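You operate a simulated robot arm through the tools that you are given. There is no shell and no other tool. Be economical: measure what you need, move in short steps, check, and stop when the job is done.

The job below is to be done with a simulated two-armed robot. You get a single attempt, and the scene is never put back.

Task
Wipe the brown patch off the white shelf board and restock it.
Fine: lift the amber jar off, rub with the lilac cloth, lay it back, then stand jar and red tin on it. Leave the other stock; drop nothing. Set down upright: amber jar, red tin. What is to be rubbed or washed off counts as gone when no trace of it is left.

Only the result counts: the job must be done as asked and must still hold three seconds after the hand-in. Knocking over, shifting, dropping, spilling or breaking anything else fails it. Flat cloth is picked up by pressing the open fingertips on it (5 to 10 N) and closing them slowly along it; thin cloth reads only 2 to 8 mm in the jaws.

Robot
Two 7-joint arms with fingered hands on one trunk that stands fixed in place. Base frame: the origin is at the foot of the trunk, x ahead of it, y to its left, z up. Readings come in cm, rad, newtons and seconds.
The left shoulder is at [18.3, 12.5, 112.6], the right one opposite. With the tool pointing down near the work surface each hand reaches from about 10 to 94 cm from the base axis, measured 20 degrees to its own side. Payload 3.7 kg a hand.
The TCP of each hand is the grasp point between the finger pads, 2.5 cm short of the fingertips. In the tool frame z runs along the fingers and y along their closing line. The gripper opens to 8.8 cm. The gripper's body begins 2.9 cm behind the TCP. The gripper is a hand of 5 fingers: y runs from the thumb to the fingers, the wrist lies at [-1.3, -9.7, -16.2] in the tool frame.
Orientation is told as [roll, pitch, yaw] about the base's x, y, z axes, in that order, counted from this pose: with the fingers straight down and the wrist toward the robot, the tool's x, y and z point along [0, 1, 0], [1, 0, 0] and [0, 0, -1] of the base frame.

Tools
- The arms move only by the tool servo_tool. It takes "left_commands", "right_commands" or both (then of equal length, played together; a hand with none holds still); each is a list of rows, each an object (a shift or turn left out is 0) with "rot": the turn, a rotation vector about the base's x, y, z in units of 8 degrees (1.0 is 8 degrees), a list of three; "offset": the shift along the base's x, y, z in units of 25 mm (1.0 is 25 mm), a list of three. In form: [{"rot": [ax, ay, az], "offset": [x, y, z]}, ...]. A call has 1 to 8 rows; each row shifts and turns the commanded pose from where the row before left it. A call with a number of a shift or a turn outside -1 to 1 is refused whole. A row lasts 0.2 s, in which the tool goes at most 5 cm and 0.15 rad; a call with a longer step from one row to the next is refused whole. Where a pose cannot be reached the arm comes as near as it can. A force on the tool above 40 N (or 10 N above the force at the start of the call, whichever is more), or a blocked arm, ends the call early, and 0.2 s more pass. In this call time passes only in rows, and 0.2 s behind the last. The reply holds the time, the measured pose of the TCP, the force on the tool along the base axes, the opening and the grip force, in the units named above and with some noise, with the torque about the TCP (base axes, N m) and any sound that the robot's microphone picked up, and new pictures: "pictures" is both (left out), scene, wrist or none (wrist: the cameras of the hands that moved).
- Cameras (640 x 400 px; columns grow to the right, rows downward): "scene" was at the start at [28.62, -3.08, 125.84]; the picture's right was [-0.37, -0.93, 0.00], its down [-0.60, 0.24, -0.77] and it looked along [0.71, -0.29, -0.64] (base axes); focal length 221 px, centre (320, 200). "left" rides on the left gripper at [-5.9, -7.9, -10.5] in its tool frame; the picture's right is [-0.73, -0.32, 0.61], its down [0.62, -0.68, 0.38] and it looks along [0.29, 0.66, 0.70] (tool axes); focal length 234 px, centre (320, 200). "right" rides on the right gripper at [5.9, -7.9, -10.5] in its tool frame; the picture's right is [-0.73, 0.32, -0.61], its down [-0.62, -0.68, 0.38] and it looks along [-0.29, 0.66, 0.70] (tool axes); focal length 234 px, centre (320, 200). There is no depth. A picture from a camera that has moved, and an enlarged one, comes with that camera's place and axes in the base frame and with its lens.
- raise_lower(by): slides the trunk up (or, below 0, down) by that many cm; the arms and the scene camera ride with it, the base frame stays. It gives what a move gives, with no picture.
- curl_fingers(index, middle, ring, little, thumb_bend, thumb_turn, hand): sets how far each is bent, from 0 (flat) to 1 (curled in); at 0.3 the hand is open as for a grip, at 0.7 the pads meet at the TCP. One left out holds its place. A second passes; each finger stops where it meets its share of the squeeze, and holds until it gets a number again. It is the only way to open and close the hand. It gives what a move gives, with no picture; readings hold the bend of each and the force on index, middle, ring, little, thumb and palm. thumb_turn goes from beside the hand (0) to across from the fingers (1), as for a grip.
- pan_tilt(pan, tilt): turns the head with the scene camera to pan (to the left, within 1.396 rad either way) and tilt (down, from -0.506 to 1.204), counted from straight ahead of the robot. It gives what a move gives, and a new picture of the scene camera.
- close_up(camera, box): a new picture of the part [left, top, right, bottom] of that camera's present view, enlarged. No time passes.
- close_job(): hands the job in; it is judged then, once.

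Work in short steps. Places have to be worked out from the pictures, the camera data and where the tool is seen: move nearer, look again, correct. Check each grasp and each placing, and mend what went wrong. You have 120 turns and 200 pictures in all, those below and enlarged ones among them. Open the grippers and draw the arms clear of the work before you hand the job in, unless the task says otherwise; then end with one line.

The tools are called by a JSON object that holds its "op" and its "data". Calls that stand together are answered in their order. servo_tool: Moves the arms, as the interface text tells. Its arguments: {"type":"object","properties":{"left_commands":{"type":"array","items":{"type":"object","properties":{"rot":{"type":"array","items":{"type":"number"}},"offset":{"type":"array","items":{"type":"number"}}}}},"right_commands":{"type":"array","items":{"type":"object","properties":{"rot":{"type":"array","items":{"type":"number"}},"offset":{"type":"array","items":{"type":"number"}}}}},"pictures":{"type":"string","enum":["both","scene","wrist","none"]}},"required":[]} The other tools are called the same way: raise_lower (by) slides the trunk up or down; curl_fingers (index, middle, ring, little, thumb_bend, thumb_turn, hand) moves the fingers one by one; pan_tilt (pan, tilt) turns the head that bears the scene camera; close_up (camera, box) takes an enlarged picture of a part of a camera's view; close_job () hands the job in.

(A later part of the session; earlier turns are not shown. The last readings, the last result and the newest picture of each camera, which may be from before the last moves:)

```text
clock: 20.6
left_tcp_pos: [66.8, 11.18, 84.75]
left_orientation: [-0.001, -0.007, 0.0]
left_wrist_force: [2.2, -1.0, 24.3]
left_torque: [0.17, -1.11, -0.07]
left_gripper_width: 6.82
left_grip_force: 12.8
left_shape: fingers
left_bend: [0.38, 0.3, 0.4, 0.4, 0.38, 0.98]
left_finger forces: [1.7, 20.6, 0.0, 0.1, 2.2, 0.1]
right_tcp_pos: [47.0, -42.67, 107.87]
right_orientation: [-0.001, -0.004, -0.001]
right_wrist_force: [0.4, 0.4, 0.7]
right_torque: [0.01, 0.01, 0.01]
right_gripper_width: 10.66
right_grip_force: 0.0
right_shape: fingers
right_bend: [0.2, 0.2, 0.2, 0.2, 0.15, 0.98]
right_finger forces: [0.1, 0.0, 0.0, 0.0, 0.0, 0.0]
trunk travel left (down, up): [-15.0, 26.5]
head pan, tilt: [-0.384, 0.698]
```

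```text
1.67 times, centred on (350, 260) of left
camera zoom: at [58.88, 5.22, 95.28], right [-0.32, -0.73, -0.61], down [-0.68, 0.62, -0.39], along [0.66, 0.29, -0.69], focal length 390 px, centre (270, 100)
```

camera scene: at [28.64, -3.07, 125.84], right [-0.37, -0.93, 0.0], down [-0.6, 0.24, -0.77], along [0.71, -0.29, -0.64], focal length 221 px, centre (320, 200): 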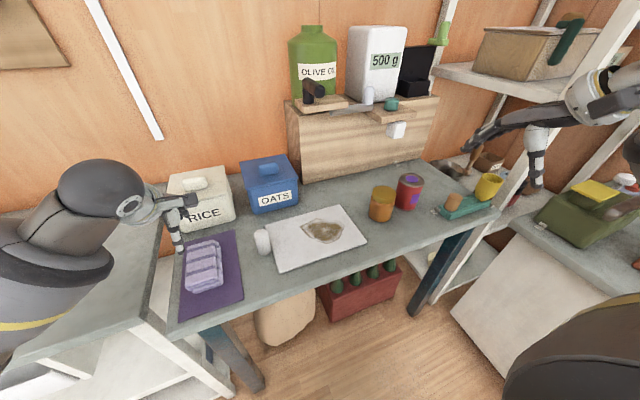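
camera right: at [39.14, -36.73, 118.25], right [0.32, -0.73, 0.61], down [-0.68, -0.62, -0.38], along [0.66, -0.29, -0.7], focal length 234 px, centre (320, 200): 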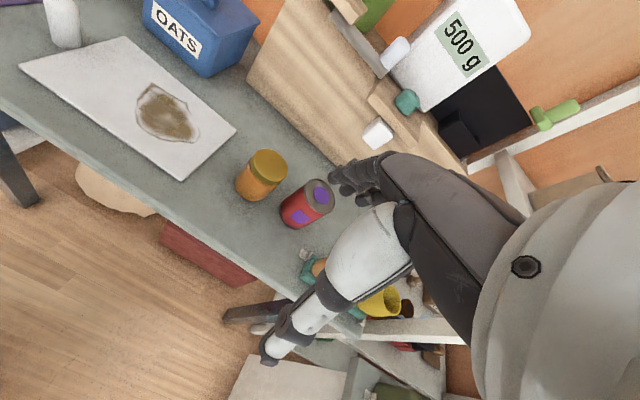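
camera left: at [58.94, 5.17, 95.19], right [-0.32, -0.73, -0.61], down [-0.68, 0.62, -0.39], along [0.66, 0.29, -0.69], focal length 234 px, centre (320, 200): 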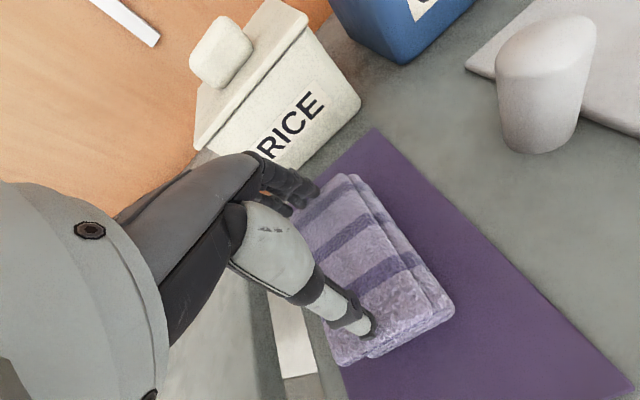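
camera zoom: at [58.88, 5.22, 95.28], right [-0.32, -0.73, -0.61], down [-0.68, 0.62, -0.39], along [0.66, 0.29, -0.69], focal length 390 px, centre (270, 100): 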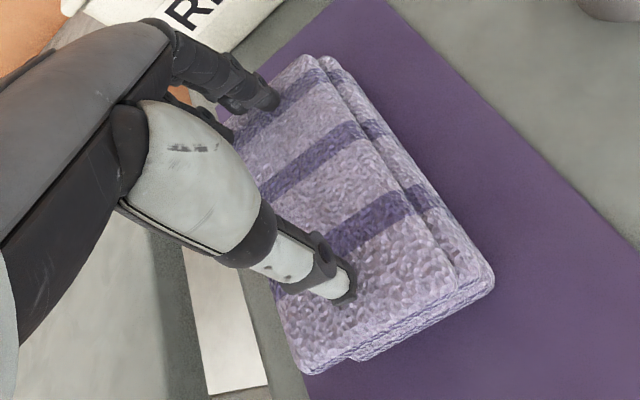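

The force rose to 24 N, which is above the advised range. I'll raise about 4 mm, then keep closing.

{"op": "servo_tool", "data": {"left_commands": [{"offset": [0, 0, 0.16]}], "pictures": "none"}}

{"op": "curl_fingers", "data": {"hand": "left", "index": 0.5, "middle": 0.5, "ring": 0.5, "little": 0.5, "thumb_bend": 0.5}}

{"op": "close_up", "data": {"camera": "left", "box": [220, 140, 480, 380]}}

```text
clock: 21.0
left_tcp_pos: [66.99, 11.25, 84.89]
left_orientation: [0.003, 0.001, -0.002]
left_wrist_force: [3.4, -1.7, 15.4]
left_torque: [0.02, -0.81, -0.16]
left_gripper_width: 6.75
left_grip_force: 8.0
left_shape: fingers
left_bend: [0.38, 0.29, 0.4, 0.4, 0.39, 0.97]
left_finger forces: [1.2, 13.9, 0.0, 0.0, 0.7, 0.0]
right_tcp_pos: [47.05, -42.57, 107.72]
right_orientation: [-0.001, -0.001, 0.0]
right_wrist_force: [-0.4, -0.5, -0.6]
right_torque: [0.0, 0.0, 0.01]
right_gripper_width: 10.66
right_grip_force: 0.1
right_shape: fingers
right_bend: [0.2, 0.2, 0.2, 0.2, 0.15, 0.98]
right_finger forces: [0.1, 0.0, 0.1, 0.1, 0.0, 0.1]
trunk travel left (down, up): [-15.0, 26.5]
head pan, tilt: [-0.384, 0.698]
```

```text
clock: 22.0
left_tcp_pos: [66.92, 11.29, 85.12]
left_orientation: [-0.001, -0.004, 0.0]
left_wrist_force: [6.3, 0.0, 17.9]
left_torque: [0.12, -0.93, -0.08]
left_gripper_width: 4.58
left_grip_force: 9.3
left_shape: fingers
left_bend: [0.47, 0.36, 0.5, 0.5, 0.49, 0.98]
left_finger forces: [2.5, 15.2, 0.0, 0.1, 0.7, 0.0]
right_tcp_pos: [46.99, -42.66, 107.77]
right_orientation: [0.001, -0.001, 0.001]
right_wrist_force: [-0.2, 0.0, -0.6]
right_torque: [-0.02, 0.01, 0.0]
right_gripper_width: 10.65
right_grip_force: 0.1
right_shape: fingers
right_bend: [0.2, 0.2, 0.2, 0.2, 0.15, 0.98]
right_finger forces: [0.1, 0.0, 0.0, 0.0, 0.0, 0.0]
trunk travel left (down, up): [-15.0, 26.5]
head pan, tilt: [-0.384, 0.698]
```

```text
1.67 times, centred on (350, 260) of left
camera zoom: at [58.99, 5.29, 95.53], right [-0.32, -0.73, -0.61], down [-0.68, 0.62, -0.39], along [0.66, 0.29, -0.69], focal length 390 px, centre (270, 100)
```

zoom: 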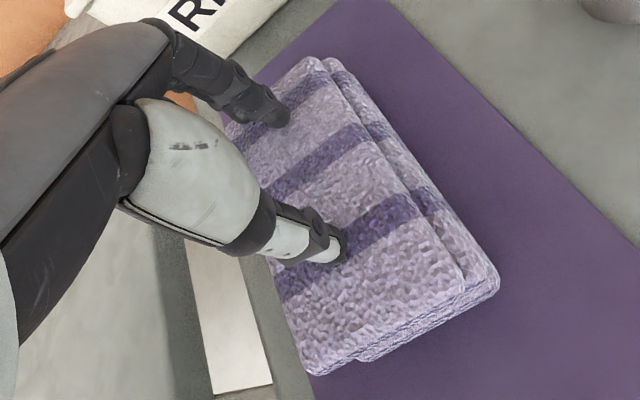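

The gap is down to 4.6 cm and the cloth is staying flat. I'll keep closing, easing up slightly.

{"op": "curl_fingers", "data": {"hand": "left", "index": 0.6, "middle": 0.6, "ring": 0.6, "little": 0.6, "thumb_bend": 0.6}}

{"op": "curl_fingers", "data": {"hand": "left", "index": 0.7, "middle": 0.7, "ring": 0.7, "little": 0.7, "thumb_bend": 0.7}}

{"op": "close_up", "data": {"camera": "left", "box": [220, 140, 480, 380]}}

```text
clock: 23.0
left_tcp_pos: [66.91, 11.19, 85.11]
left_orientation: [-0.001, -0.003, 0.002]
left_wrist_force: [6.8, 0.3, 21.2]
left_torque: [0.11, -1.09, -0.05]
left_gripper_width: 2.17
left_grip_force: 10.7
left_shape: fingers
left_bend: [0.59, 0.39, 0.6, 0.6, 0.6, 0.98]
left_finger forces: [2.9, 18.4, 0.0, 0.0, 0.0, 0.1]
right_tcp_pos: [46.96, -42.66, 107.7]
right_orientation: [0.0, -0.002, -0.001]
right_wrist_force: [0.0, 0.3, -1.3]
right_torque: [0.01, 0.02, -0.01]
right_gripper_width: 10.7
right_grip_force: 0.0
right_shape: fingers
right_bend: [0.2, 0.2, 0.2, 0.2, 0.15, 0.98]
right_finger forces: [0.0, 0.0, 0.0, 0.1, 0.0, 0.0]
trunk travel left (down, up): [-15.0, 26.5]
head pan, tilt: [-0.384, 0.698]
```

```text
clock: 24.0
left_tcp_pos: [66.93, 11.26, 85.03]
left_orientation: [-0.001, -0.003, 0.0]
left_wrist_force: [4.1, -1.9, 21.1]
left_torque: [0.18, -1.08, -0.04]
left_gripper_width: 0.02
left_grip_force: 10.2
left_shape: fingers
left_bend: [0.7, 0.38, 0.7, 0.7, 0.7, 0.98]
left_finger forces: [0.0, 21.0, 0.0, 0.1, 0.0, 0.0]
right_tcp_pos: [46.98, -42.63, 107.8]
right_orientation: [0.0, -0.002, -0.002]
right_wrist_force: [-0.1, 0.0, -0.3]
right_torque: [-0.04, 0.03, 0.01]
right_gripper_width: 10.66
right_grip_force: 0.1
right_shape: fingers
right_bend: [0.2, 0.2, 0.2, 0.2, 0.15, 0.98]
right_finger forces: [0.0, 0.1, 0.0, 0.1, 0.1, 0.0]
trunk travel left (down, up): [-15.0, 26.5]
head pan, tilt: [-0.384, 0.698]
```

```text
1.67 times, centred on (350, 260) of left
camera zoom: at [58.97, 5.28, 95.57], right [-0.32, -0.73, -0.61], down [-0.68, 0.62, -0.39], along [0.66, 0.29, -0.69], focal length 390 px, centre (270, 100)
```

zoom: 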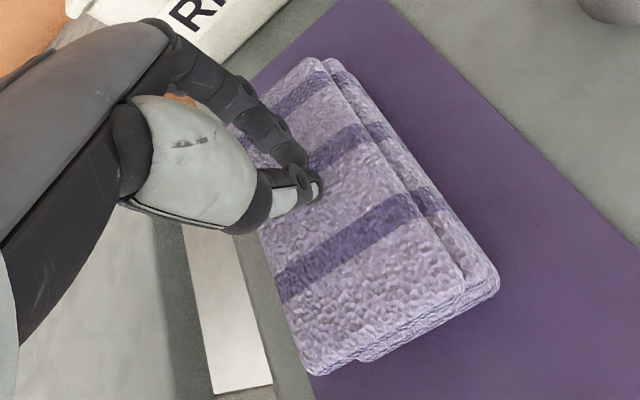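

The fingers closed on nothing: only the middle finger touched, and the folded cloth acts like a firm pad. I'll open up, rise, and turn 90° to grip the pad across its 6.7 cm width.

{"op": "servo_tool", "data": {"left_commands": [{"offset": [0, 0, 0.4]}, {"offset": [0, 0, 0.8]}, {"offset": [0, 0, 1]}, {"offset": [0, 0, 1], "rot": [0, 0, -1]}, {"rot": [0, 0, -1]}, {"rot": [0, 0, -1]}, {"rot": [0, 0, -1]}, {"rot": [0, 0, -1]}], "pictures": "none"}}

{"op": "curl_fingers", "data": {"hand": "left", "index": 0.25, "middle": 0.25, "ring": 0.25, "little": 0.25, "thumb_bend": 0.25}}

{"op": "servo_tool", "data": {"left_commands": [{"rot": [0, 0, -1]}, {"rot": [0, 0, -1]}, {"rot": [0, 0, -1]}, {"rot": [0, 0, -1]}, {"rot": [0, 0, -1]}, {"rot": [0, 0, -1]}, {"rot": [0, 0, -0.25]}], "pictures": "both"}}

```text
clock: 25.8
left_tcp_pos: [66.83, 11.25, 93.06]
left_orientation: [0.0, -0.003, -0.699]
left_wrist_force: [0.2, 0.8, 0.8]
left_torque: [0.0, 0.0, 0.03]
left_gripper_width: 0.0
left_grip_force: 0.1
left_shape: fingers
left_bend: [0.7, 0.51, 0.7, 0.7, 0.7, 0.98]
left_finger forces: [0.1, 0.0, 0.0, 0.0, 0.1, 0.0]
right_tcp_pos: [47.11, -42.62, 107.71]
right_orientation: [0.001, 0.001, 0.0]
right_wrist_force: [0.6, 0.0, -0.1]
right_torque: [0.01, -0.02, 0.03]
right_gripper_width: 10.7
right_grip_force: 0.0
right_shape: fingers
right_bend: [0.2, 0.2, 0.2, 0.2, 0.15, 0.98]
right_finger forces: [0.0, 0.1, 0.0, 0.0, 0.1, 0.0]
trunk travel left (down, up): [-15.0, 26.5]
head pan, tilt: [-0.384, 0.698]
```

```text
clock: 26.8
left_tcp_pos: [66.8, 11.15, 92.96]
left_orientation: [0.0, 0.0, -0.699]
left_wrist_force: [0.4, 0.2, -0.6]
left_torque: [0.01, 0.0, -0.03]
left_gripper_width: 9.38
left_grip_force: 0.0
left_shape: fingers
left_bend: [0.25, 0.25, 0.25, 0.25, 0.25, 0.98]
left_finger forces: [0.1, 0.0, 0.0, 0.0, 0.0, 0.1]
right_tcp_pos: [47.14, -42.62, 107.75]
right_orientation: [-0.001, 0.001, -0.001]
right_wrist_force: [-0.2, -0.1, 0.5]
right_torque: [-0.01, 0.01, 0.04]
right_gripper_width: 10.65
right_grip_force: 0.0
right_shape: fingers
right_bend: [0.2, 0.2, 0.2, 0.2, 0.15, 0.98]
right_finger forces: [0.1, 0.1, 0.0, 0.0, 0.0, 0.1]
trunk travel left (down, up): [-15.0, 26.5]
head pan, tilt: [-0.384, 0.698]
```

```text
clock: 28.4
left_tcp_pos: [66.85, 11.42, 92.99]
left_orientation: [-0.001, 0.001, -1.573]
left_wrist_force: [-0.7, 0.6, 0.1]
left_torque: [0.01, 0.0, 0.0]
left_gripper_width: 9.43
left_grip_force: 0.0
left_shape: fingers
left_bend: [0.25, 0.25, 0.25, 0.25, 0.25, 0.98]
left_finger forces: [0.0, 0.0, 0.0, 0.0, 0.0, 0.1]
right_tcp_pos: [47.16, -42.58, 107.69]
right_orientation: [0.0, 0.001, -0.001]
right_wrist_force: [0.7, -0.9, -0.6]
right_torque: [-0.03, 0.04, -0.02]
right_gripper_width: 10.65
right_grip_force: 0.1
right_shape: fingers
right_bend: [0.2, 0.2, 0.2, 0.2, 0.15, 0.98]
right_finger forces: [0.0, 0.1, 0.0, 0.0, 0.0, 0.1]
trunk travel left (down, up): [-15.0, 26.5]
head pan, tilt: [-0.384, 0.698]
camera scene: at [28.62, -3.09, 125.84], right [-0.37, -0.93, 0.0], down [-0.6, 0.24, -0.77], along [0.71, -0.29, -0.64], focal length 221 px, centre (320, 200)
camera left: at [61.09, 19.16, 103.5], right [-0.72, 0.32, -0.61], down [0.63, 0.68, -0.38], along [0.29, -0.66, -0.7], focal length 234 px, centre (320, 200)
```

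scene: 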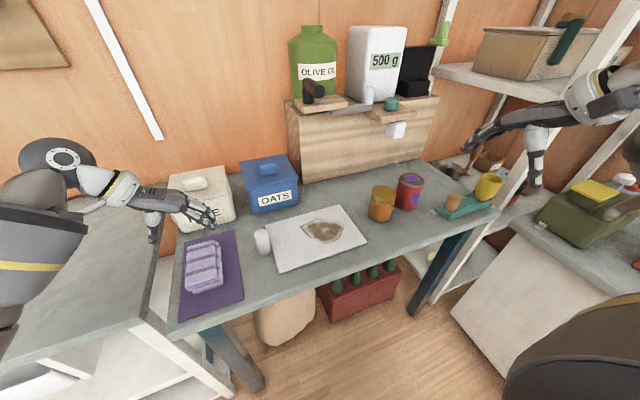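
left: 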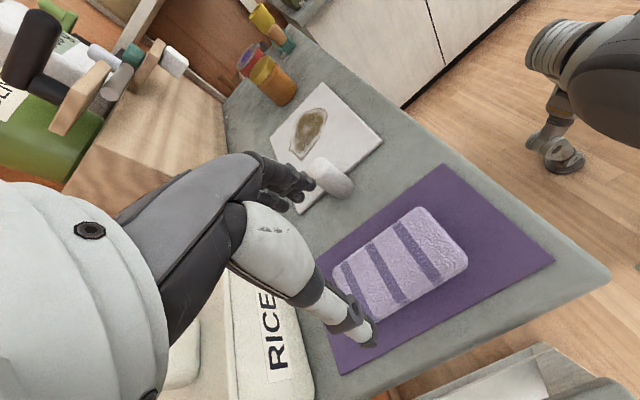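

The pad is still at x 61–73, y 7–14. I'll shift to y≈10.6, open slightly wider and go down to straddle it.

{"op": "curl_fingers", "data": {"hand": "left", "index": 0.2, "middle": 0.2, "ring": 0.2, "little": 0.2, "thumb_bend": 0.22}}

{"op": "servo_tool", "data": {"left_commands": [{"offset": [0, -0.28, -0.6]}, {"offset": [0, 0, -1]}, {"offset": [0, 0, -0.8]}, {"offset": [0, 0, -0.6]}, {"offset": [0, 0, -0.4]}], "pictures": "both"}}

{"op": "close_up", "data": {"camera": "left", "box": [220, 140, 480, 380]}}

{"op": "close_up", "data": {"camera": "scene", "box": [150, 190, 260, 310]}}

```text
clock: 29.4
left_tcp_pos: [66.96, 11.39, 92.8]
left_orientation: [0.0, 0.001, -1.573]
left_wrist_force: [0.3, 0.0, 0.3]
left_torque: [0.0, 0.0, -0.01]
left_gripper_width: 10.19
left_grip_force: 0.0
left_shape: fingers
left_bend: [0.2, 0.2, 0.2, 0.2, 0.22, 0.98]
left_finger forces: [0.0, 0.0, 0.1, 0.0, 0.1, 0.0]
right_tcp_pos: [47.16, -42.66, 107.75]
right_orientation: [0.001, 0.0, 0.0]
right_wrist_force: [0.4, -1.2, -0.4]
right_torque: [0.02, 0.0, 0.0]
right_gripper_width: 10.69
right_grip_force: 0.1
right_shape: fingers
right_bend: [0.2, 0.2, 0.2, 0.2, 0.15, 0.98]
right_finger forces: [0.1, 0.1, 0.0, 0.0, 0.0, 0.1]
trunk travel left (down, up): [-15.0, 26.5]
head pan, tilt: [-0.384, 0.698]
```

```text
clock: 30.6
left_tcp_pos: [66.75, 10.54, 84.39]
left_orientation: [-0.001, -0.002, -1.572]
left_wrist_force: [-0.4, 0.3, -0.2]
left_torque: [0.0, -0.01, 0.0]
left_gripper_width: 10.2
left_grip_force: 0.1
left_shape: fingers
left_bend: [0.2, 0.2, 0.2, 0.2, 0.22, 0.98]
left_finger forces: [0.1, 0.1, 0.0, 0.0, 0.0, 0.1]
right_tcp_pos: [47.19, -42.5, 107.74]
right_orientation: [0.0, 0.0, 0.0]
right_wrist_force: [-1.3, 0.0, 0.7]
right_torque: [0.01, 0.03, -0.01]
right_gripper_width: 10.66
right_grip_force: 0.1
right_shape: fingers
right_bend: [0.2, 0.2, 0.2, 0.2, 0.15, 0.98]
right_finger forces: [0.0, 0.0, 0.0, 0.0, 0.0, 0.1]
trunk travel left (down, up): [-15.0, 26.5]
head pan, tilt: [-0.384, 0.698]
camera scene: at [28.62, -3.08, 125.84], right [-0.37, -0.93, 0.0], down [-0.6, 0.24, -0.77], along [0.71, -0.29, -0.64], focal length 221 px, centre (320, 200)
camera left: at [60.83, 18.41, 94.92], right [-0.73, 0.32, -0.61], down [0.62, 0.68, -0.38], along [0.29, -0.66, -0.7], focal length 234 px, centre (320, 200)
```

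scene: 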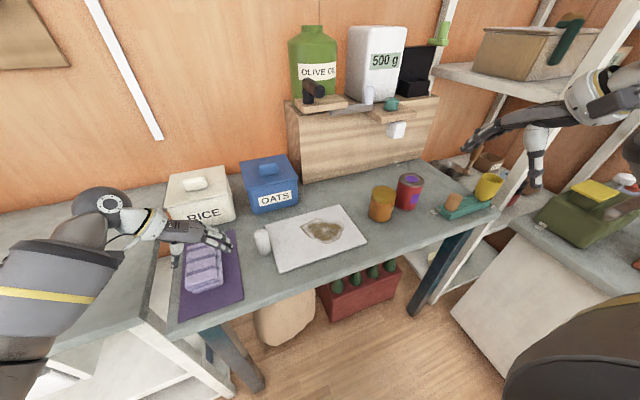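
left: 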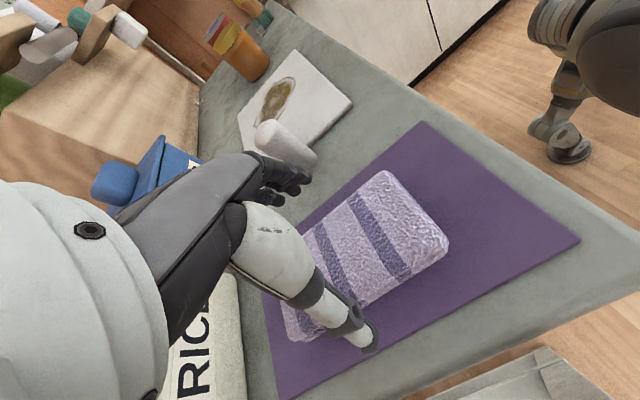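

```text
1.67 times, centred on (350, 260) of left
camera zoom: at [60.83, 18.41, 94.92], right [-0.73, 0.32, -0.61], down [0.62, 0.68, -0.38], along [0.29, -0.66, -0.7], focal length 390 px, centre (270, 100)
```

zoom: 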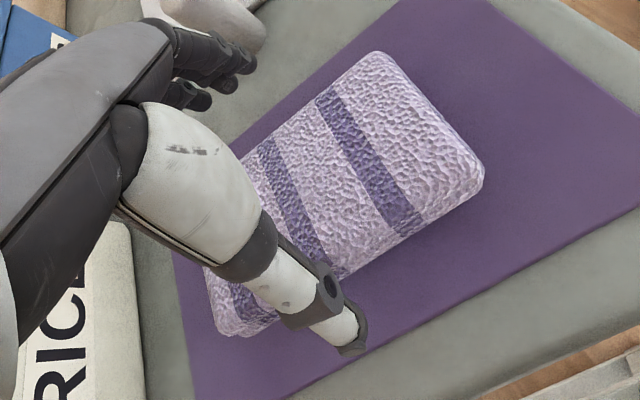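

```text
3.33 times, centred on (205, 250) of scene
camera zoom: at [28.62, -3.08, 125.84], right [-0.37, -0.93, 0.0], down [-0.6, 0.24, -0.77], along [0.71, -0.29, -0.64], focal length 737 px, centre (703, 33)
```

zoom: 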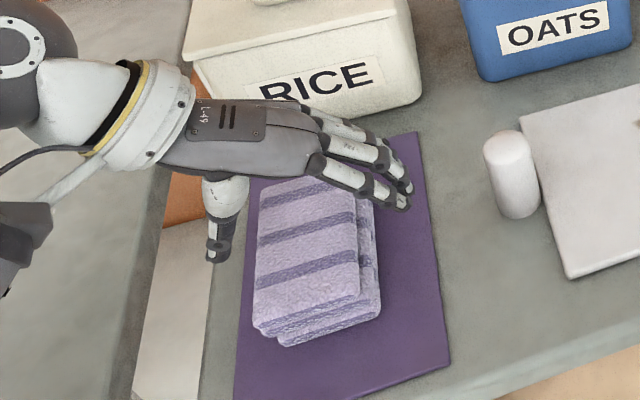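

The hand straddles the pad with no contact yet. I'll go down slowly to z≈82.

{"op": "servo_tool", "data": {"left_commands": [{"offset": [-0.2, 0, -0.3]}, {"offset": [0, 0, -0.3]}, {"offset": [0, 0, -0.2]}, {"offset": [0, 0, -0.1]}], "pictures": "wrist"}}

{"op": "close_up", "data": {"camera": "scene", "box": [150, 190, 260, 310]}}

```text
clock: 31.6
left_tcp_pos: [66.36, 10.59, 82.09]
left_orientation: [0.001, 0.002, -1.569]
left_wrist_force: [0.0, 0.3, -0.4]
left_torque: [-0.02, -0.02, -0.01]
left_gripper_width: 10.21
left_grip_force: 0.1
left_shape: fingers
left_bend: [0.2, 0.2, 0.2, 0.2, 0.22, 0.98]
left_finger forces: [0.0, 0.1, 0.1, 0.0, 0.1, 0.0]
right_tcp_pos: [47.18, -42.63, 107.84]
right_orientation: [0.0, 0.001, 0.0]
right_wrist_force: [0.6, 0.0, -0.3]
right_torque: [0.0, 0.01, -0.01]
right_gripper_width: 10.68
right_grip_force: 0.1
right_shape: fingers
right_bend: [0.2, 0.2, 0.2, 0.2, 0.15, 0.98]
right_finger forces: [0.1, 0.0, 0.0, 0.0, 0.0, 0.0]
trunk travel left (down, up): [-15.0, 26.5]
head pan, tilt: [-0.384, 0.698]
camera left: at [60.47, 18.31, 92.7], right [-0.73, 0.32, -0.61], down [0.62, 0.68, -0.38], along [0.29, -0.66, -0.7], focal length 234 px, centre (320, 200)
```

left: 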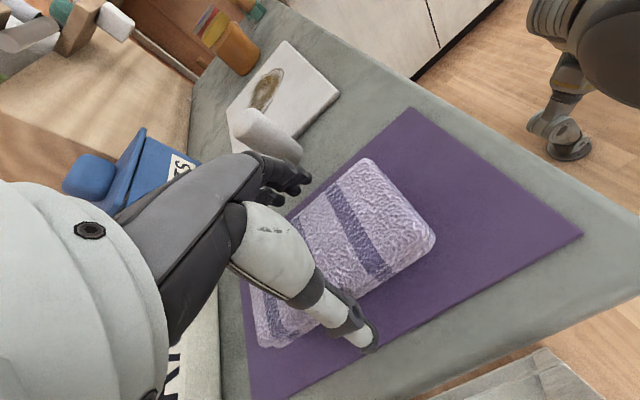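

```text
3.33 times, centred on (205, 250) of scene
camera zoom: at [28.62, -3.08, 125.84], right [-0.37, -0.93, 0.0], down [-0.6, 0.24, -0.77], along [0.71, -0.29, -0.64], focal length 737 px, centre (703, 33)
```

zoom: 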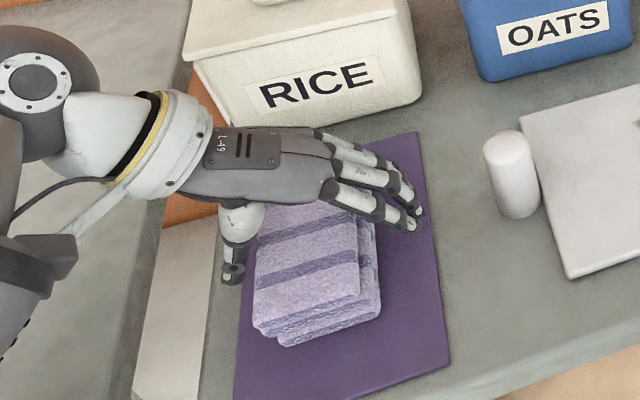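

The thumb and fingers sit on either side of the pad. I'll close gently.

{"op": "curl_fingers", "data": {"hand": "left", "index": 0.42, "middle": 0.42, "ring": 0.42, "little": 0.42, "thumb_bend": 0.42}}

{"op": "close_up", "data": {"camera": "scene", "box": [150, 190, 260, 310]}}

```text
clock: 32.6
left_tcp_pos: [66.26, 10.52, 82.21]
left_orientation: [0.001, 0.002, -1.571]
left_wrist_force: [0.6, -1.4, 1.5]
left_torque: [-0.1, -0.02, -0.03]
left_gripper_width: 7.46
left_grip_force: 8.8
left_shape: fingers
left_bend: [0.35, 0.41, 0.41, 0.41, 0.36, 0.97]
left_finger forces: [6.1, 0.9, 0.6, 1.8, 8.1, 0.0]
right_tcp_pos: [47.17, -42.49, 107.61]
right_orientation: [0.0, 0.0, 0.0]
right_wrist_force: [-0.3, -1.0, -0.5]
right_torque: [0.0, -0.02, 0.01]
right_gripper_width: 10.66
right_grip_force: 0.2
right_shape: fingers
right_bend: [0.2, 0.2, 0.2, 0.2, 0.15, 0.98]
right_finger forces: [0.1, 0.1, 0.0, 0.0, 0.0, 0.0]
trunk travel left (down, up): [-15.0, 26.5]
head pan, tilt: [-0.384, 0.698]
```

```text
3.33 times, centred on (205, 250) of scene
camera zoom: at [28.6, -3.09, 125.85], right [-0.37, -0.93, 0.0], down [-0.6, 0.24, -0.77], along [0.71, -0.29, -0.64], focal length 737 px, centre (703, 33)
```

zoom: 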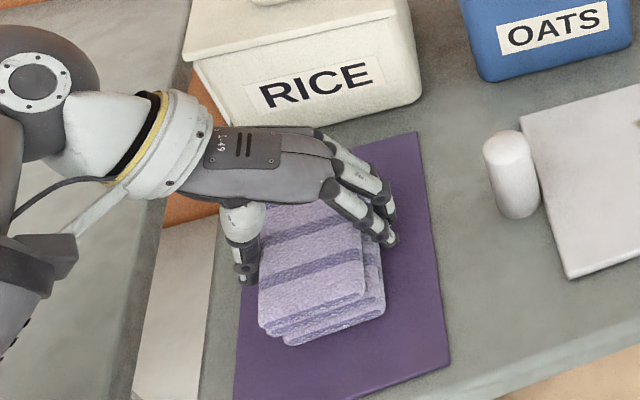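

All five digits are in contact at 7.5 cm. I'll firm up the grip and lift 2.5 cm to test.

{"op": "curl_fingers", "data": {"hand": "left", "index": 0.5, "middle": 0.52, "ring": 0.52, "little": 0.52, "thumb_bend": 0.48}}

{"op": "servo_tool", "data": {"left_commands": [{"offset": [0, 0, 0.2]}, {"offset": [0, 0, 0.3]}, {"offset": [0, 0, 0.5]}], "pictures": "both"}}

{"op": "close_up", "data": {"camera": "scene", "box": [150, 190, 260, 310]}}

```text
clock: 33.6
left_tcp_pos: [66.44, 10.6, 82.2]
left_orientation: [0.0, 0.0, -1.571]
left_wrist_force: [-0.7, -3.4, 4.7]
left_torque: [-0.26, -0.06, -0.03]
left_gripper_width: 7.2
left_grip_force: 18.5
left_shape: fingers
left_bend: [0.4, 0.46, 0.47, 0.49, 0.35, 0.95]
left_finger forces: [8.7, 4.2, 3.4, 4.1, 17.1, 0.0]
right_tcp_pos: [47.1, -42.61, 107.73]
right_orientation: [0.0, 0.0, 0.0]
right_wrist_force: [0.5, -0.9, 0.4]
right_torque: [-0.01, 0.02, -0.03]
right_gripper_width: 10.68
right_grip_force: 0.0
right_shape: fingers
right_bend: [0.2, 0.2, 0.2, 0.2, 0.15, 0.98]
right_finger forces: [0.1, 0.1, 0.0, 0.0, 0.0, 0.0]
trunk travel left (down, up): [-15.0, 26.5]
head pan, tilt: [-0.384, 0.698]
```

```text
clock: 34.4
left_tcp_pos: [66.39, 10.65, 84.71]
left_orientation: [0.0, 0.001, -1.57]
left_wrist_force: [-0.5, -0.6, -0.4]
left_torque: [-0.01, 0.03, 0.02]
left_gripper_width: 7.18
left_grip_force: 18.4
left_shape: fingers
left_bend: [0.41, 0.47, 0.47, 0.49, 0.35, 0.94]
left_finger forces: [7.8, 3.7, 2.9, 3.6, 18.0, 0.1]
right_tcp_pos: [47.21, -42.62, 107.73]
right_orientation: [0.0, 0.001, 0.002]
right_wrist_force: [-0.4, 0.3, -0.3]
right_torque: [0.0, 0.01, -0.01]
right_gripper_width: 10.67
right_grip_force: 0.0
right_shape: fingers
right_bend: [0.2, 0.2, 0.2, 0.2, 0.15, 0.98]
right_finger forces: [0.1, 0.0, 0.1, 0.0, 0.0, 0.0]
trunk travel left (down, up): [-15.0, 26.5]
head pan, tilt: [-0.384, 0.698]
camera scene: at [28.6, -3.09, 125.85], right [-0.37, -0.93, 0.0], down [-0.6, 0.24, -0.77], along [0.71, -0.29, -0.64], focal length 221 px, centre (320, 200)
camera left: at [60.56, 18.34, 95.24], right [-0.73, 0.32, -0.61], down [0.62, 0.68, -0.38], along [0.29, -0.66, -0.7], focal length 234 px, centre (320, 200)
```

scene: 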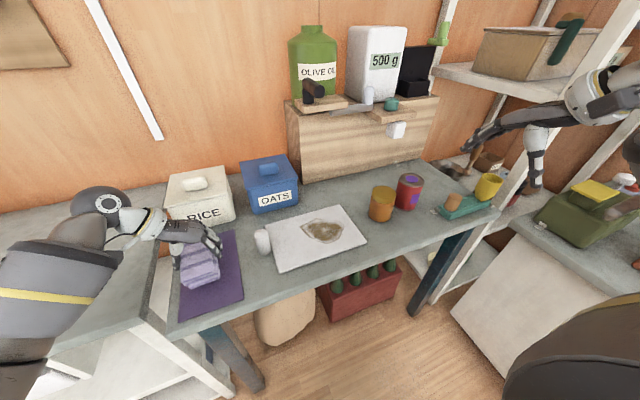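
left: 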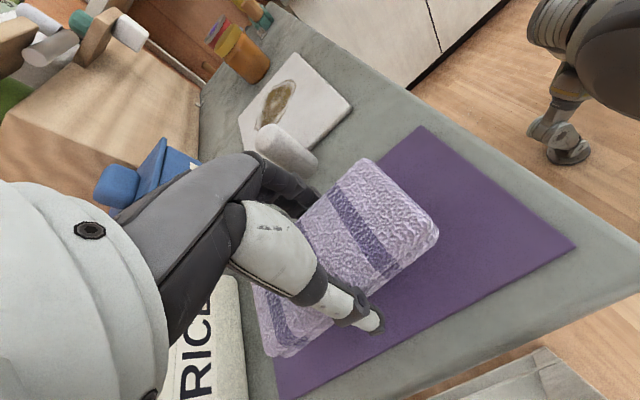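

```text
3.33 times, centred on (205, 250) of scene
camera zoom: at [28.6, -3.09, 125.85], right [-0.37, -0.93, 0.0], down [-0.6, 0.24, -0.77], along [0.71, -0.29, -0.64], focal length 737 px, centre (703, 33)
```

zoom: 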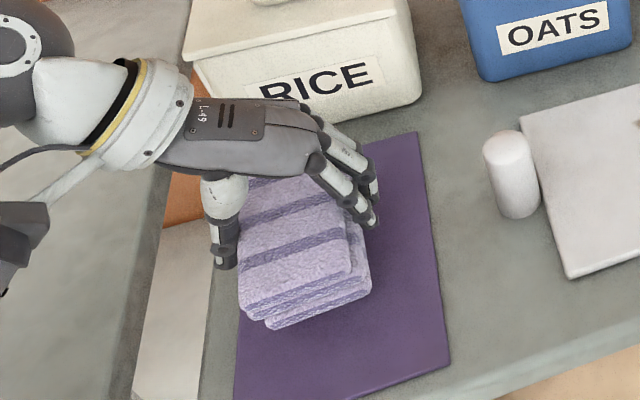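

The whole folded cloth came up, held flat. I'll raise it over the white shaker and carry it to above the board.

{"op": "servo_tool", "data": {"left_commands": [{"offset": [0, 0, 1]}, {"offset": [0, 0, 1]}, {"offset": [0, 0, 1]}, {"offset": [0, -0.5, 0.4]}, {"offset": [0, -1, 0]}, {"offset": [0, -1, 0]}, {"offset": [0, -1, 0]}, {"offset": [0, -1, 0]}], "pictures": "none"}}

{"op": "servo_tool", "data": {"left_commands": [{"offset": [0, -1, 0]}, {"offset": [0, -1, 0]}, {"offset": [0, -1, 0]}, {"offset": [0, -1, 0]}, {"offset": [0, -1, 0]}, {"offset": [0, -1, 0]}, {"offset": [0, -1, 0]}], "pictures": "both"}}

```text
clock: 36.2
left_tcp_pos: [66.31, -0.67, 92.98]
left_orientation: [-0.002, 0.002, -1.571]
left_wrist_force: [0.2, -0.5, -0.6]
left_torque: [0.02, 0.01, -0.01]
left_gripper_width: 7.19
left_grip_force: 17.7
left_shape: fingers
left_bend: [0.41, 0.47, 0.48, 0.49, 0.35, 0.94]
left_finger forces: [7.9, 3.7, 2.8, 3.6, 17.9, 0.1]
right_tcp_pos: [47.21, -42.54, 107.71]
right_orientation: [0.001, -0.001, 0.001]
right_wrist_force: [0.4, 0.3, 0.4]
right_torque: [-0.01, -0.02, -0.02]
right_gripper_width: 10.67
right_grip_force: 0.1
right_shape: fingers
right_bend: [0.2, 0.2, 0.2, 0.2, 0.15, 0.98]
right_finger forces: [0.1, 0.0, 0.1, 0.1, 0.0, 0.0]
trunk travel left (down, up): [-15.0, 26.5]
head pan, tilt: [-0.384, 0.698]
```

```text
clock: 37.8
left_tcp_pos: [66.43, -18.48, 93.12]
left_orientation: [-0.001, -0.001, -1.572]
left_wrist_force: [-0.2, -0.1, -0.5]
left_torque: [-0.03, 0.03, 0.0]
left_gripper_width: 7.21
left_grip_force: 17.8
left_shape: fingers
left_bend: [0.41, 0.47, 0.48, 0.49, 0.35, 0.94]
left_finger forces: [7.8, 3.6, 2.8, 3.6, 17.9, 0.1]
right_tcp_pos: [47.14, -42.63, 107.75]
right_orientation: [-0.001, 0.001, 0.0]
right_wrist_force: [-0.4, -0.2, 0.2]
right_torque: [0.01, 0.02, -0.04]
right_gripper_width: 10.67
right_grip_force: 0.1
right_shape: fingers
right_bend: [0.2, 0.2, 0.2, 0.2, 0.15, 0.98]
right_finger forces: [0.0, 0.0, 0.0, 0.1, 0.1, 0.0]
trunk travel left (down, up): [-15.0, 26.5]
head pan, tilt: [-0.384, 0.698]
camera scene: at [28.61, -3.11, 125.84], right [-0.37, -0.93, 0.0], down [-0.6, 0.24, -0.77], along [0.71, -0.29, -0.64], focal length 221 px, centre (320, 200)
camera left: at [60.68, -10.7, 103.66], right [-0.73, 0.32, -0.61], down [0.62, 0.68, -0.38], along [0.29, -0.66, -0.7], focal length 234 px, centre (320, 200)
```

scene: 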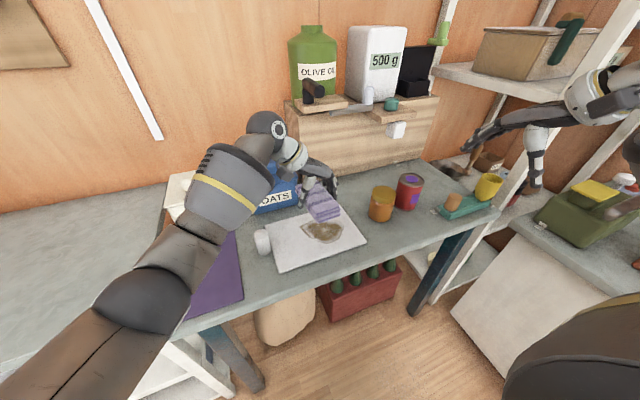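
left: 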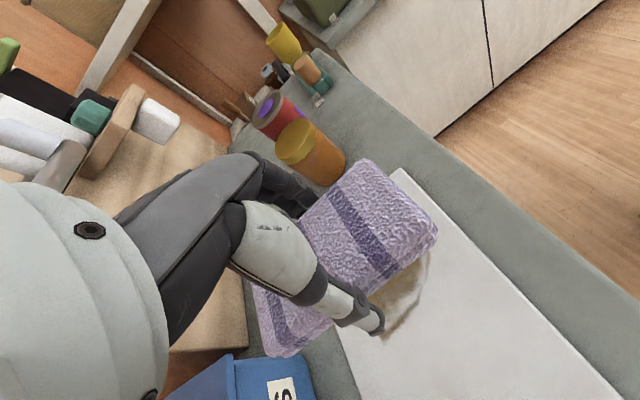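

The cloth is over the patch. I'll lower it to just above the board at y≈-19.5, then creep to contact.

{"op": "servo_tool", "data": {"left_commands": [{"offset": [0, -0.4, -1]}, {"offset": [0, 0, -1]}, {"offset": [0, 0, -0.8]}, {"offset": [0, 0, -0.5]}, {"offset": [0, 0, -0.2]}, {"offset": [0, 0, -0.1]}], "pictures": "none"}}

{"op": "close_up", "data": {"camera": "scene", "box": [240, 140, 400, 280]}}

```text
clock: 39.2
left_tcp_pos: [66.36, -19.24, 84.15]
left_orientation: [0.001, 0.0, -1.57]
left_wrist_force: [-0.9, 0.2, -1.0]
left_torque: [0.01, 0.0, 0.0]
left_gripper_width: 7.2
left_grip_force: 18.2
left_shape: fingers
left_bend: [0.41, 0.47, 0.48, 0.49, 0.35, 0.94]
left_finger forces: [7.8, 3.6, 2.8, 3.6, 17.8, 0.1]
right_tcp_pos: [47.13, -42.62, 107.65]
right_orientation: [-0.002, 0.0, -0.002]
right_wrist_force: [-0.3, 0.1, 0.7]
right_torque: [-0.03, 0.01, 0.02]
right_gripper_width: 10.69
right_grip_force: 0.1
right_shape: fingers
right_bend: [0.2, 0.2, 0.2, 0.2, 0.15, 0.98]
right_finger forces: [0.1, 0.0, 0.0, 0.0, 0.0, 0.1]
trunk travel left (down, up): [-15.0, 26.5]
head pan, tilt: [-0.384, 0.698]
```

```text
2.86 times, centred on (320, 210) of scene
camera zoom: at [28.62, -3.09, 125.84], right [-0.37, -0.93, 0.0], down [-0.6, 0.24, -0.77], along [0.71, -0.29, -0.64], focal length 632 px, centre (320, 171)
```

zoom: 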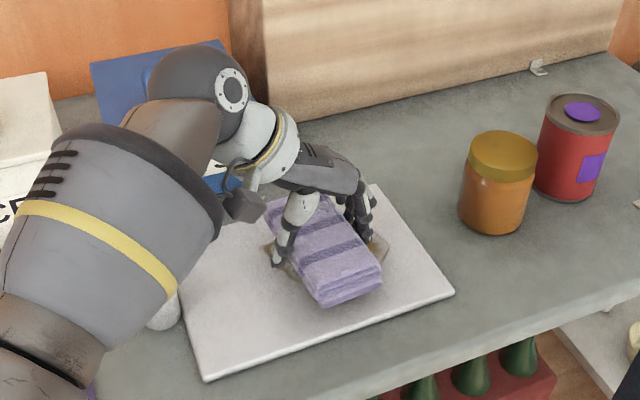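

It's very close with no contact yet. I'll creep down.

{"op": "servo_tool", "data": {"left_commands": [{"offset": [0, 0, -0.1]}, {"offset": [0, 0, -0.1]}, {"offset": [0, 0, -0.08]}], "pictures": "none"}}

{"op": "servo_tool", "data": {"left_commands": [{"offset": [0, 0, -0.06]}, {"offset": [0, 0, -0.06]}], "pictures": "none"}}

```text
clock: 40.0
left_tcp_pos: [66.47, -19.17, 83.53]
left_orientation: [0.002, 0.0, -1.572]
left_wrist_force: [-0.5, 0.1, -0.2]
left_torque: [0.04, -0.02, -0.02]
left_gripper_width: 7.19
left_grip_force: 17.6
left_shape: fingers
left_bend: [0.41, 0.47, 0.48, 0.49, 0.35, 0.94]
left_finger forces: [7.8, 3.8, 2.8, 3.5, 17.8, 0.0]
right_tcp_pos: [47.12, -42.54, 107.85]
right_orientation: [0.001, 0.0, -0.001]
right_wrist_force: [-0.5, 0.7, 0.0]
right_torque: [0.01, 0.0, -0.01]
right_gripper_width: 10.65
right_grip_force: 0.1
right_shape: fingers
right_bend: [0.2, 0.2, 0.2, 0.2, 0.15, 0.98]
right_finger forces: [0.0, 0.0, 0.0, 0.1, 0.1, 0.0]
trunk travel left (down, up): [-15.0, 26.5]
head pan, tilt: [-0.384, 0.698]
```

```text
clock: 40.6
left_tcp_pos: [66.45, -19.14, 83.28]
left_orientation: [0.001, 0.0, -1.571]
left_wrist_force: [-0.7, 0.3, -0.2]
left_torque: [0.0, -0.02, -0.01]
left_gripper_width: 7.17
left_grip_force: 17.9
left_shape: fingers
left_bend: [0.41, 0.47, 0.48, 0.49, 0.35, 0.94]
left_finger forces: [7.8, 3.7, 2.8, 3.5, 17.8, 0.1]
right_tcp_pos: [47.14, -42.6, 107.74]
right_orientation: [-0.001, 0.001, -0.001]
right_wrist_force: [-0.9, 0.3, 0.1]
right_torque: [-0.02, -0.02, -0.02]
right_gripper_width: 10.67
right_grip_force: 0.2
right_shape: fingers
right_bend: [0.2, 0.2, 0.2, 0.2, 0.15, 0.98]
right_finger forces: [0.0, 0.0, 0.0, 0.0, 0.0, 0.0]
trunk travel left (down, up): [-15.0, 26.5]
head pan, tilt: [-0.384, 0.698]
```

Still free at z 83.3. A few more small steps.

{"op": "servo_tool", "data": {"left_commands": [{"offset": [0, 0, -0.06]}, {"offset": [0, 0, -0.06]}], "pictures": "none"}}

{"op": "servo_tool", "data": {"left_commands": [{"offset": [0, 0, -0.06]}, {"offset": [0, 0, -0.06]}], "pictures": "none"}}

```text
clock: 41.2
left_tcp_pos: [66.49, -19.17, 82.96]
left_orientation: [0.001, 0.001, -1.571]
left_wrist_force: [0.1, 0.8, -0.4]
left_torque: [-0.02, -0.03, 0.04]
left_gripper_width: 7.18
left_grip_force: 17.8
left_shape: fingers
left_bend: [0.41, 0.47, 0.48, 0.49, 0.35, 0.94]
left_finger forces: [7.8, 3.7, 2.8, 3.5, 17.9, 0.0]
right_tcp_pos: [47.19, -42.64, 107.76]
right_orientation: [-0.001, -0.001, -0.001]
right_wrist_force: [0.6, -0.4, 0.4]
right_torque: [0.01, 0.02, 0.02]
right_gripper_width: 10.69
right_grip_force: 0.0
right_shape: fingers
right_bend: [0.2, 0.2, 0.2, 0.2, 0.15, 0.98]
right_finger forces: [0.1, 0.0, 0.0, 0.0, 0.0, 0.0]
trunk travel left (down, up): [-15.0, 26.5]
head pan, tilt: [-0.384, 0.698]
```

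```text
clock: 41.8
left_tcp_pos: [66.35, -19.29, 82.75]
left_orientation: [-0.002, 0.0, -1.571]
left_wrist_force: [0.6, 0.2, 1.2]
left_torque: [-0.06, -0.04, 0.01]
left_gripper_width: 7.19
left_grip_force: 17.2
left_shape: fingers
left_bend: [0.41, 0.47, 0.48, 0.49, 0.35, 0.94]
left_finger forces: [7.7, 3.6, 2.8, 3.4, 18.2, 0.0]
right_tcp_pos: [47.09, -42.53, 107.67]
right_orientation: [-0.001, 0.002, 0.0]
right_wrist_force: [0.2, 0.2, -0.7]
right_torque: [0.02, 0.01, 0.02]
right_gripper_width: 10.68
right_grip_force: 0.0
right_shape: fingers
right_bend: [0.2, 0.2, 0.2, 0.2, 0.15, 0.98]
right_finger forces: [0.0, 0.0, 0.0, 0.0, 0.0, 0.1]
trunk travel left (down, up): [-15.0, 26.5]
head pan, tilt: [-0.384, 0.698]
```

Contact begins at z≈82.75. I'll press a bit further.

{"op": "servo_tool", "data": {"left_commands": [{"offset": [0, 0, -0.06]}, {"offset": [0, 0, -0.06]}], "pictures": "none"}}

{"op": "close_up", "data": {"camera": "scene", "box": [250, 150, 390, 270]}}

```text
clock: 42.4
left_tcp_pos: [66.42, -19.14, 82.6]
left_orientation: [0.004, -0.003, -1.572]
left_wrist_force: [0.7, 1.2, 8.8]
left_torque: [-0.22, -0.11, 0.02]
left_gripper_width: 7.21
left_grip_force: 18.0
left_shape: fingers
left_bend: [0.41, 0.47, 0.48, 0.5, 0.35, 0.94]
left_finger forces: [7.8, 3.7, 2.9, 2.9, 18.8, 0.1]
right_tcp_pos: [47.16, -42.61, 107.79]
right_orientation: [0.0, -0.002, 0.001]
right_wrist_force: [0.0, 1.0, -0.8]
right_torque: [-0.01, -0.01, 0.01]
right_gripper_width: 10.69
right_grip_force: 0.1
right_shape: fingers
right_bend: [0.2, 0.2, 0.2, 0.2, 0.15, 0.98]
right_finger forces: [0.0, 0.0, 0.0, 0.1, 0.0, 0.1]
trunk travel left (down, up): [-15.0, 26.5]
head pan, tilt: [-0.384, 0.698]
```

```text
3.33 times, centred on (320, 210) of scene
camera zoom: at [28.52, -3.04, 125.89], right [-0.37, -0.93, 0.0], down [-0.6, 0.24, -0.77], along [0.71, -0.29, -0.64], focal length 737 px, centre (320, 167)
```

zoom: 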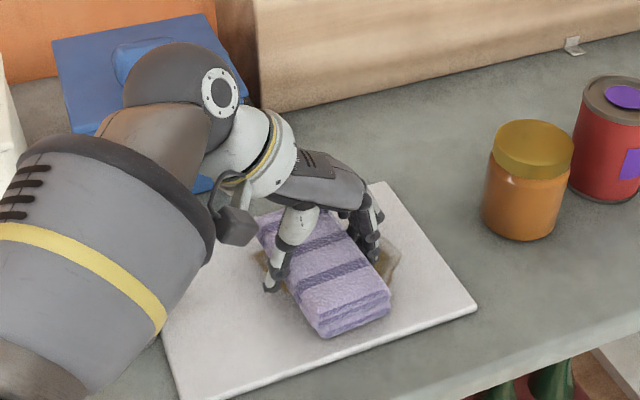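

Pressing at about 9 N. I'll do a first rubbing stroke in -y and check that the board stays put.

{"op": "servo_tool", "data": {"left_commands": [{"offset": [0, -0.4, 0]}, {"offset": [0, -0.4, 0]}, {"offset": [0, -0.4, 0]}, {"offset": [0, -0.4, 0]}, {"offset": [0, -0.4, 0]}], "pictures": "scene"}}

{"op": "close_up", "data": {"camera": "scene", "box": [250, 150, 390, 270]}}

```text
clock: 43.6
left_tcp_pos: [66.39, -24.27, 82.6]
left_orientation: [0.001, -0.002, -1.57]
left_wrist_force: [0.1, 6.5, 15.4]
left_torque: [-0.24, -0.07, 0.01]
left_gripper_width: 7.22
left_grip_force: 17.2
left_shape: fingers
left_bend: [0.43, 0.48, 0.48, 0.5, 0.35, 0.94]
left_finger forces: [6.8, 3.3, 2.4, 2.2, 21.0, 0.0]
right_tcp_pos: [46.88, -42.37, 107.87]
right_orientation: [0.0, -0.001, -0.001]
right_wrist_force: [0.0, -0.1, 0.0]
right_torque: [-0.02, 0.0, -0.02]
right_gripper_width: 10.67
right_grip_force: 0.1
right_shape: fingers
right_bend: [0.2, 0.2, 0.2, 0.2, 0.15, 0.98]
right_finger forces: [0.0, 0.0, 0.1, 0.0, 0.0, 0.0]
trunk travel left (down, up): [-15.0, 26.5]
head pan, tilt: [-0.384, 0.698]
camera scene: at [28.45, -2.99, 125.9], right [-0.37, -0.93, 0.0], down [-0.59, 0.24, -0.77], along [0.71, -0.29, -0.64], focal length 221 px, centre (320, 200)
```

scene: 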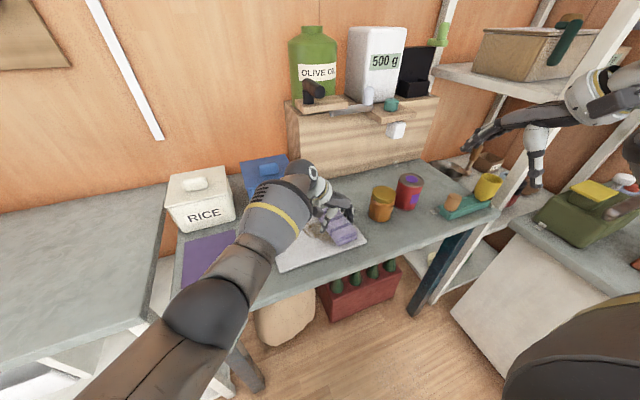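

```text
3.33 times, centred on (320, 210) of scene
camera zoom: at [28.45, -2.99, 125.9], right [-0.37, -0.93, 0.0], down [-0.59, 0.24, -0.77], along [0.71, -0.29, -0.64], focal length 737 px, centre (320, 167)
```

zoom: 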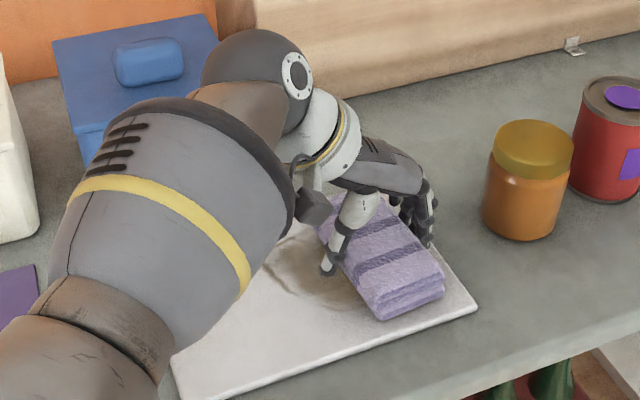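

Wiping works: the patch has faded where the cloth passed, and the board hasn't moved. I'll continue with back-and-forth strokes, shifting in x.

{"op": "servo_tool", "data": {"left_commands": [{"offset": [0, 0.5, 0]}, {"offset": [0, 0.5, 0]}, {"offset": [0, 0.5, 0]}, {"offset": [0, 0.5, 0]}, {"offset": [0, 0.5, 0]}, {"offset": [0, 0.5, 0]}, {"offset": [0.35, 0, 0]}, {"offset": [0.35, 0, 0]}], "pictures": "none"}}

{"op": "servo_tool", "data": {"left_commands": [{"offset": [0, -0.55, 0]}, {"offset": [0, -0.55, 0]}, {"offset": [0, -0.55, 0]}, {"offset": [0, -0.55, 0]}, {"offset": [0, -0.55, 0]}, {"offset": [0, -0.5, 0]}, {"offset": [-0.5, 0, 0]}, {"offset": [-0.5, 0, 0]}], "pictures": "none"}}

{"op": "servo_tool", "data": {"left_commands": [{"offset": [0, 0.55, 0]}, {"offset": [0, 0.55, 0]}, {"offset": [0, 0.55, 0]}, {"offset": [0, 0.55, 0]}, {"offset": [0, 0.55, 0]}, {"offset": [0, 0.5, 0]}, {"offset": [0.4, 0, 0]}, {"offset": [0.4, 0, 0]}], "pictures": "scene"}}

{"op": "close_up", "data": {"camera": "scene", "box": [250, 150, 390, 270]}}

```text
clock: 45.4
left_tcp_pos: [68.01, -16.88, 82.35]
left_orientation: [0.002, -0.001, -1.57]
left_wrist_force: [-5.8, 0.4, 21.5]
left_torque: [-0.01, -0.04, -0.04]
left_gripper_width: 7.27
left_grip_force: 19.1
left_shape: fingers
left_bend: [0.41, 0.47, 0.47, 0.5, 0.36, 0.93]
left_finger forces: [8.5, 3.7, 2.7, 2.7, 20.4, 0.0]
right_tcp_pos: [46.94, -42.5, 107.81]
right_orientation: [-0.001, -0.003, 0.001]
right_wrist_force: [-0.7, 0.3, -1.2]
right_torque: [0.0, -0.01, -0.02]
right_gripper_width: 10.66
right_grip_force: 0.1
right_shape: fingers
right_bend: [0.2, 0.2, 0.2, 0.2, 0.15, 0.98]
right_finger forces: [0.0, 0.0, 0.1, 0.1, 0.0, 0.1]
trunk travel left (down, up): [-15.0, 26.5]
head pan, tilt: [-0.384, 0.698]
```

```text
clock: 47.2
left_tcp_pos: [65.66, -24.85, 82.38]
left_orientation: [0.001, -0.001, -1.57]
left_wrist_force: [4.3, -0.6, 12.2]
left_torque: [0.12, 0.0, -0.09]
left_gripper_width: 7.28
left_grip_force: 18.6
left_shape: fingers
left_bend: [0.43, 0.48, 0.48, 0.5, 0.35, 0.96]
left_finger forces: [7.6, 3.7, 3.1, 3.7, 18.9, 0.0]
right_tcp_pos: [47.12, -42.5, 107.75]
right_orientation: [0.0, -0.001, -0.001]
right_wrist_force: [-0.3, 0.7, 0.2]
right_torque: [0.02, -0.03, -0.03]
right_gripper_width: 10.67
right_grip_force: 0.0
right_shape: fingers
right_bend: [0.2, 0.2, 0.2, 0.2, 0.15, 0.98]
right_finger forces: [0.1, 0.1, 0.0, 0.0, 0.0, 0.0]
trunk travel left (down, up): [-15.0, 26.5]
head pan, tilt: [-0.384, 0.698]
```

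```text
clock: 49.0
left_tcp_pos: [67.58, -16.69, 82.34]
left_orientation: [0.001, 0.0, -1.571]
left_wrist_force: [-3.2, 0.3, 13.5]
left_torque: [0.14, 0.01, 0.04]
left_gripper_width: 7.31
left_grip_force: 17.9
left_shape: fingers
left_bend: [0.41, 0.47, 0.48, 0.5, 0.36, 0.93]
left_finger forces: [8.5, 3.3, 2.5, 2.6, 19.3, 0.0]
right_tcp_pos: [47.05, -42.74, 107.75]
right_orientation: [0.0, -0.003, 0.001]
right_wrist_force: [-0.2, 0.3, 0.1]
right_torque: [-0.02, -0.03, 0.0]
right_gripper_width: 10.7
right_grip_force: 0.1
right_shape: fingers
right_bend: [0.2, 0.2, 0.2, 0.2, 0.15, 0.98]
right_finger forces: [0.0, 0.1, 0.0, 0.1, 0.0, 0.0]
trunk travel left (down, up): [-15.0, 26.5]
head pan, tilt: [-0.384, 0.698]
camera scene: at [28.44, -3.06, 125.89], right [-0.37, -0.93, 0.0], down [-0.59, 0.24, -0.77], along [0.71, -0.29, -0.64], focal length 221 px, centre (320, 200)
```

scene: 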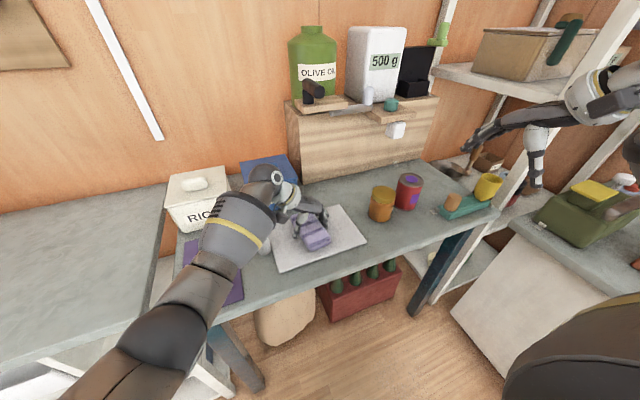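

```text
3.33 times, centred on (320, 210) of scene
camera zoom: at [28.44, -3.06, 125.89], right [-0.37, -0.93, 0.0], down [-0.59, 0.24, -0.77], along [0.71, -0.29, -0.64], focal length 737 px, centre (320, 167)
```

zoom: 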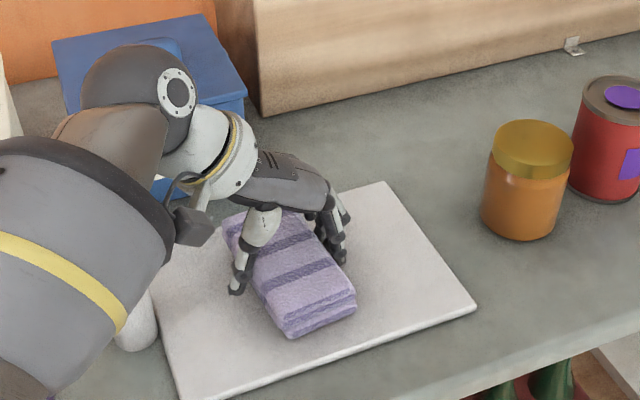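

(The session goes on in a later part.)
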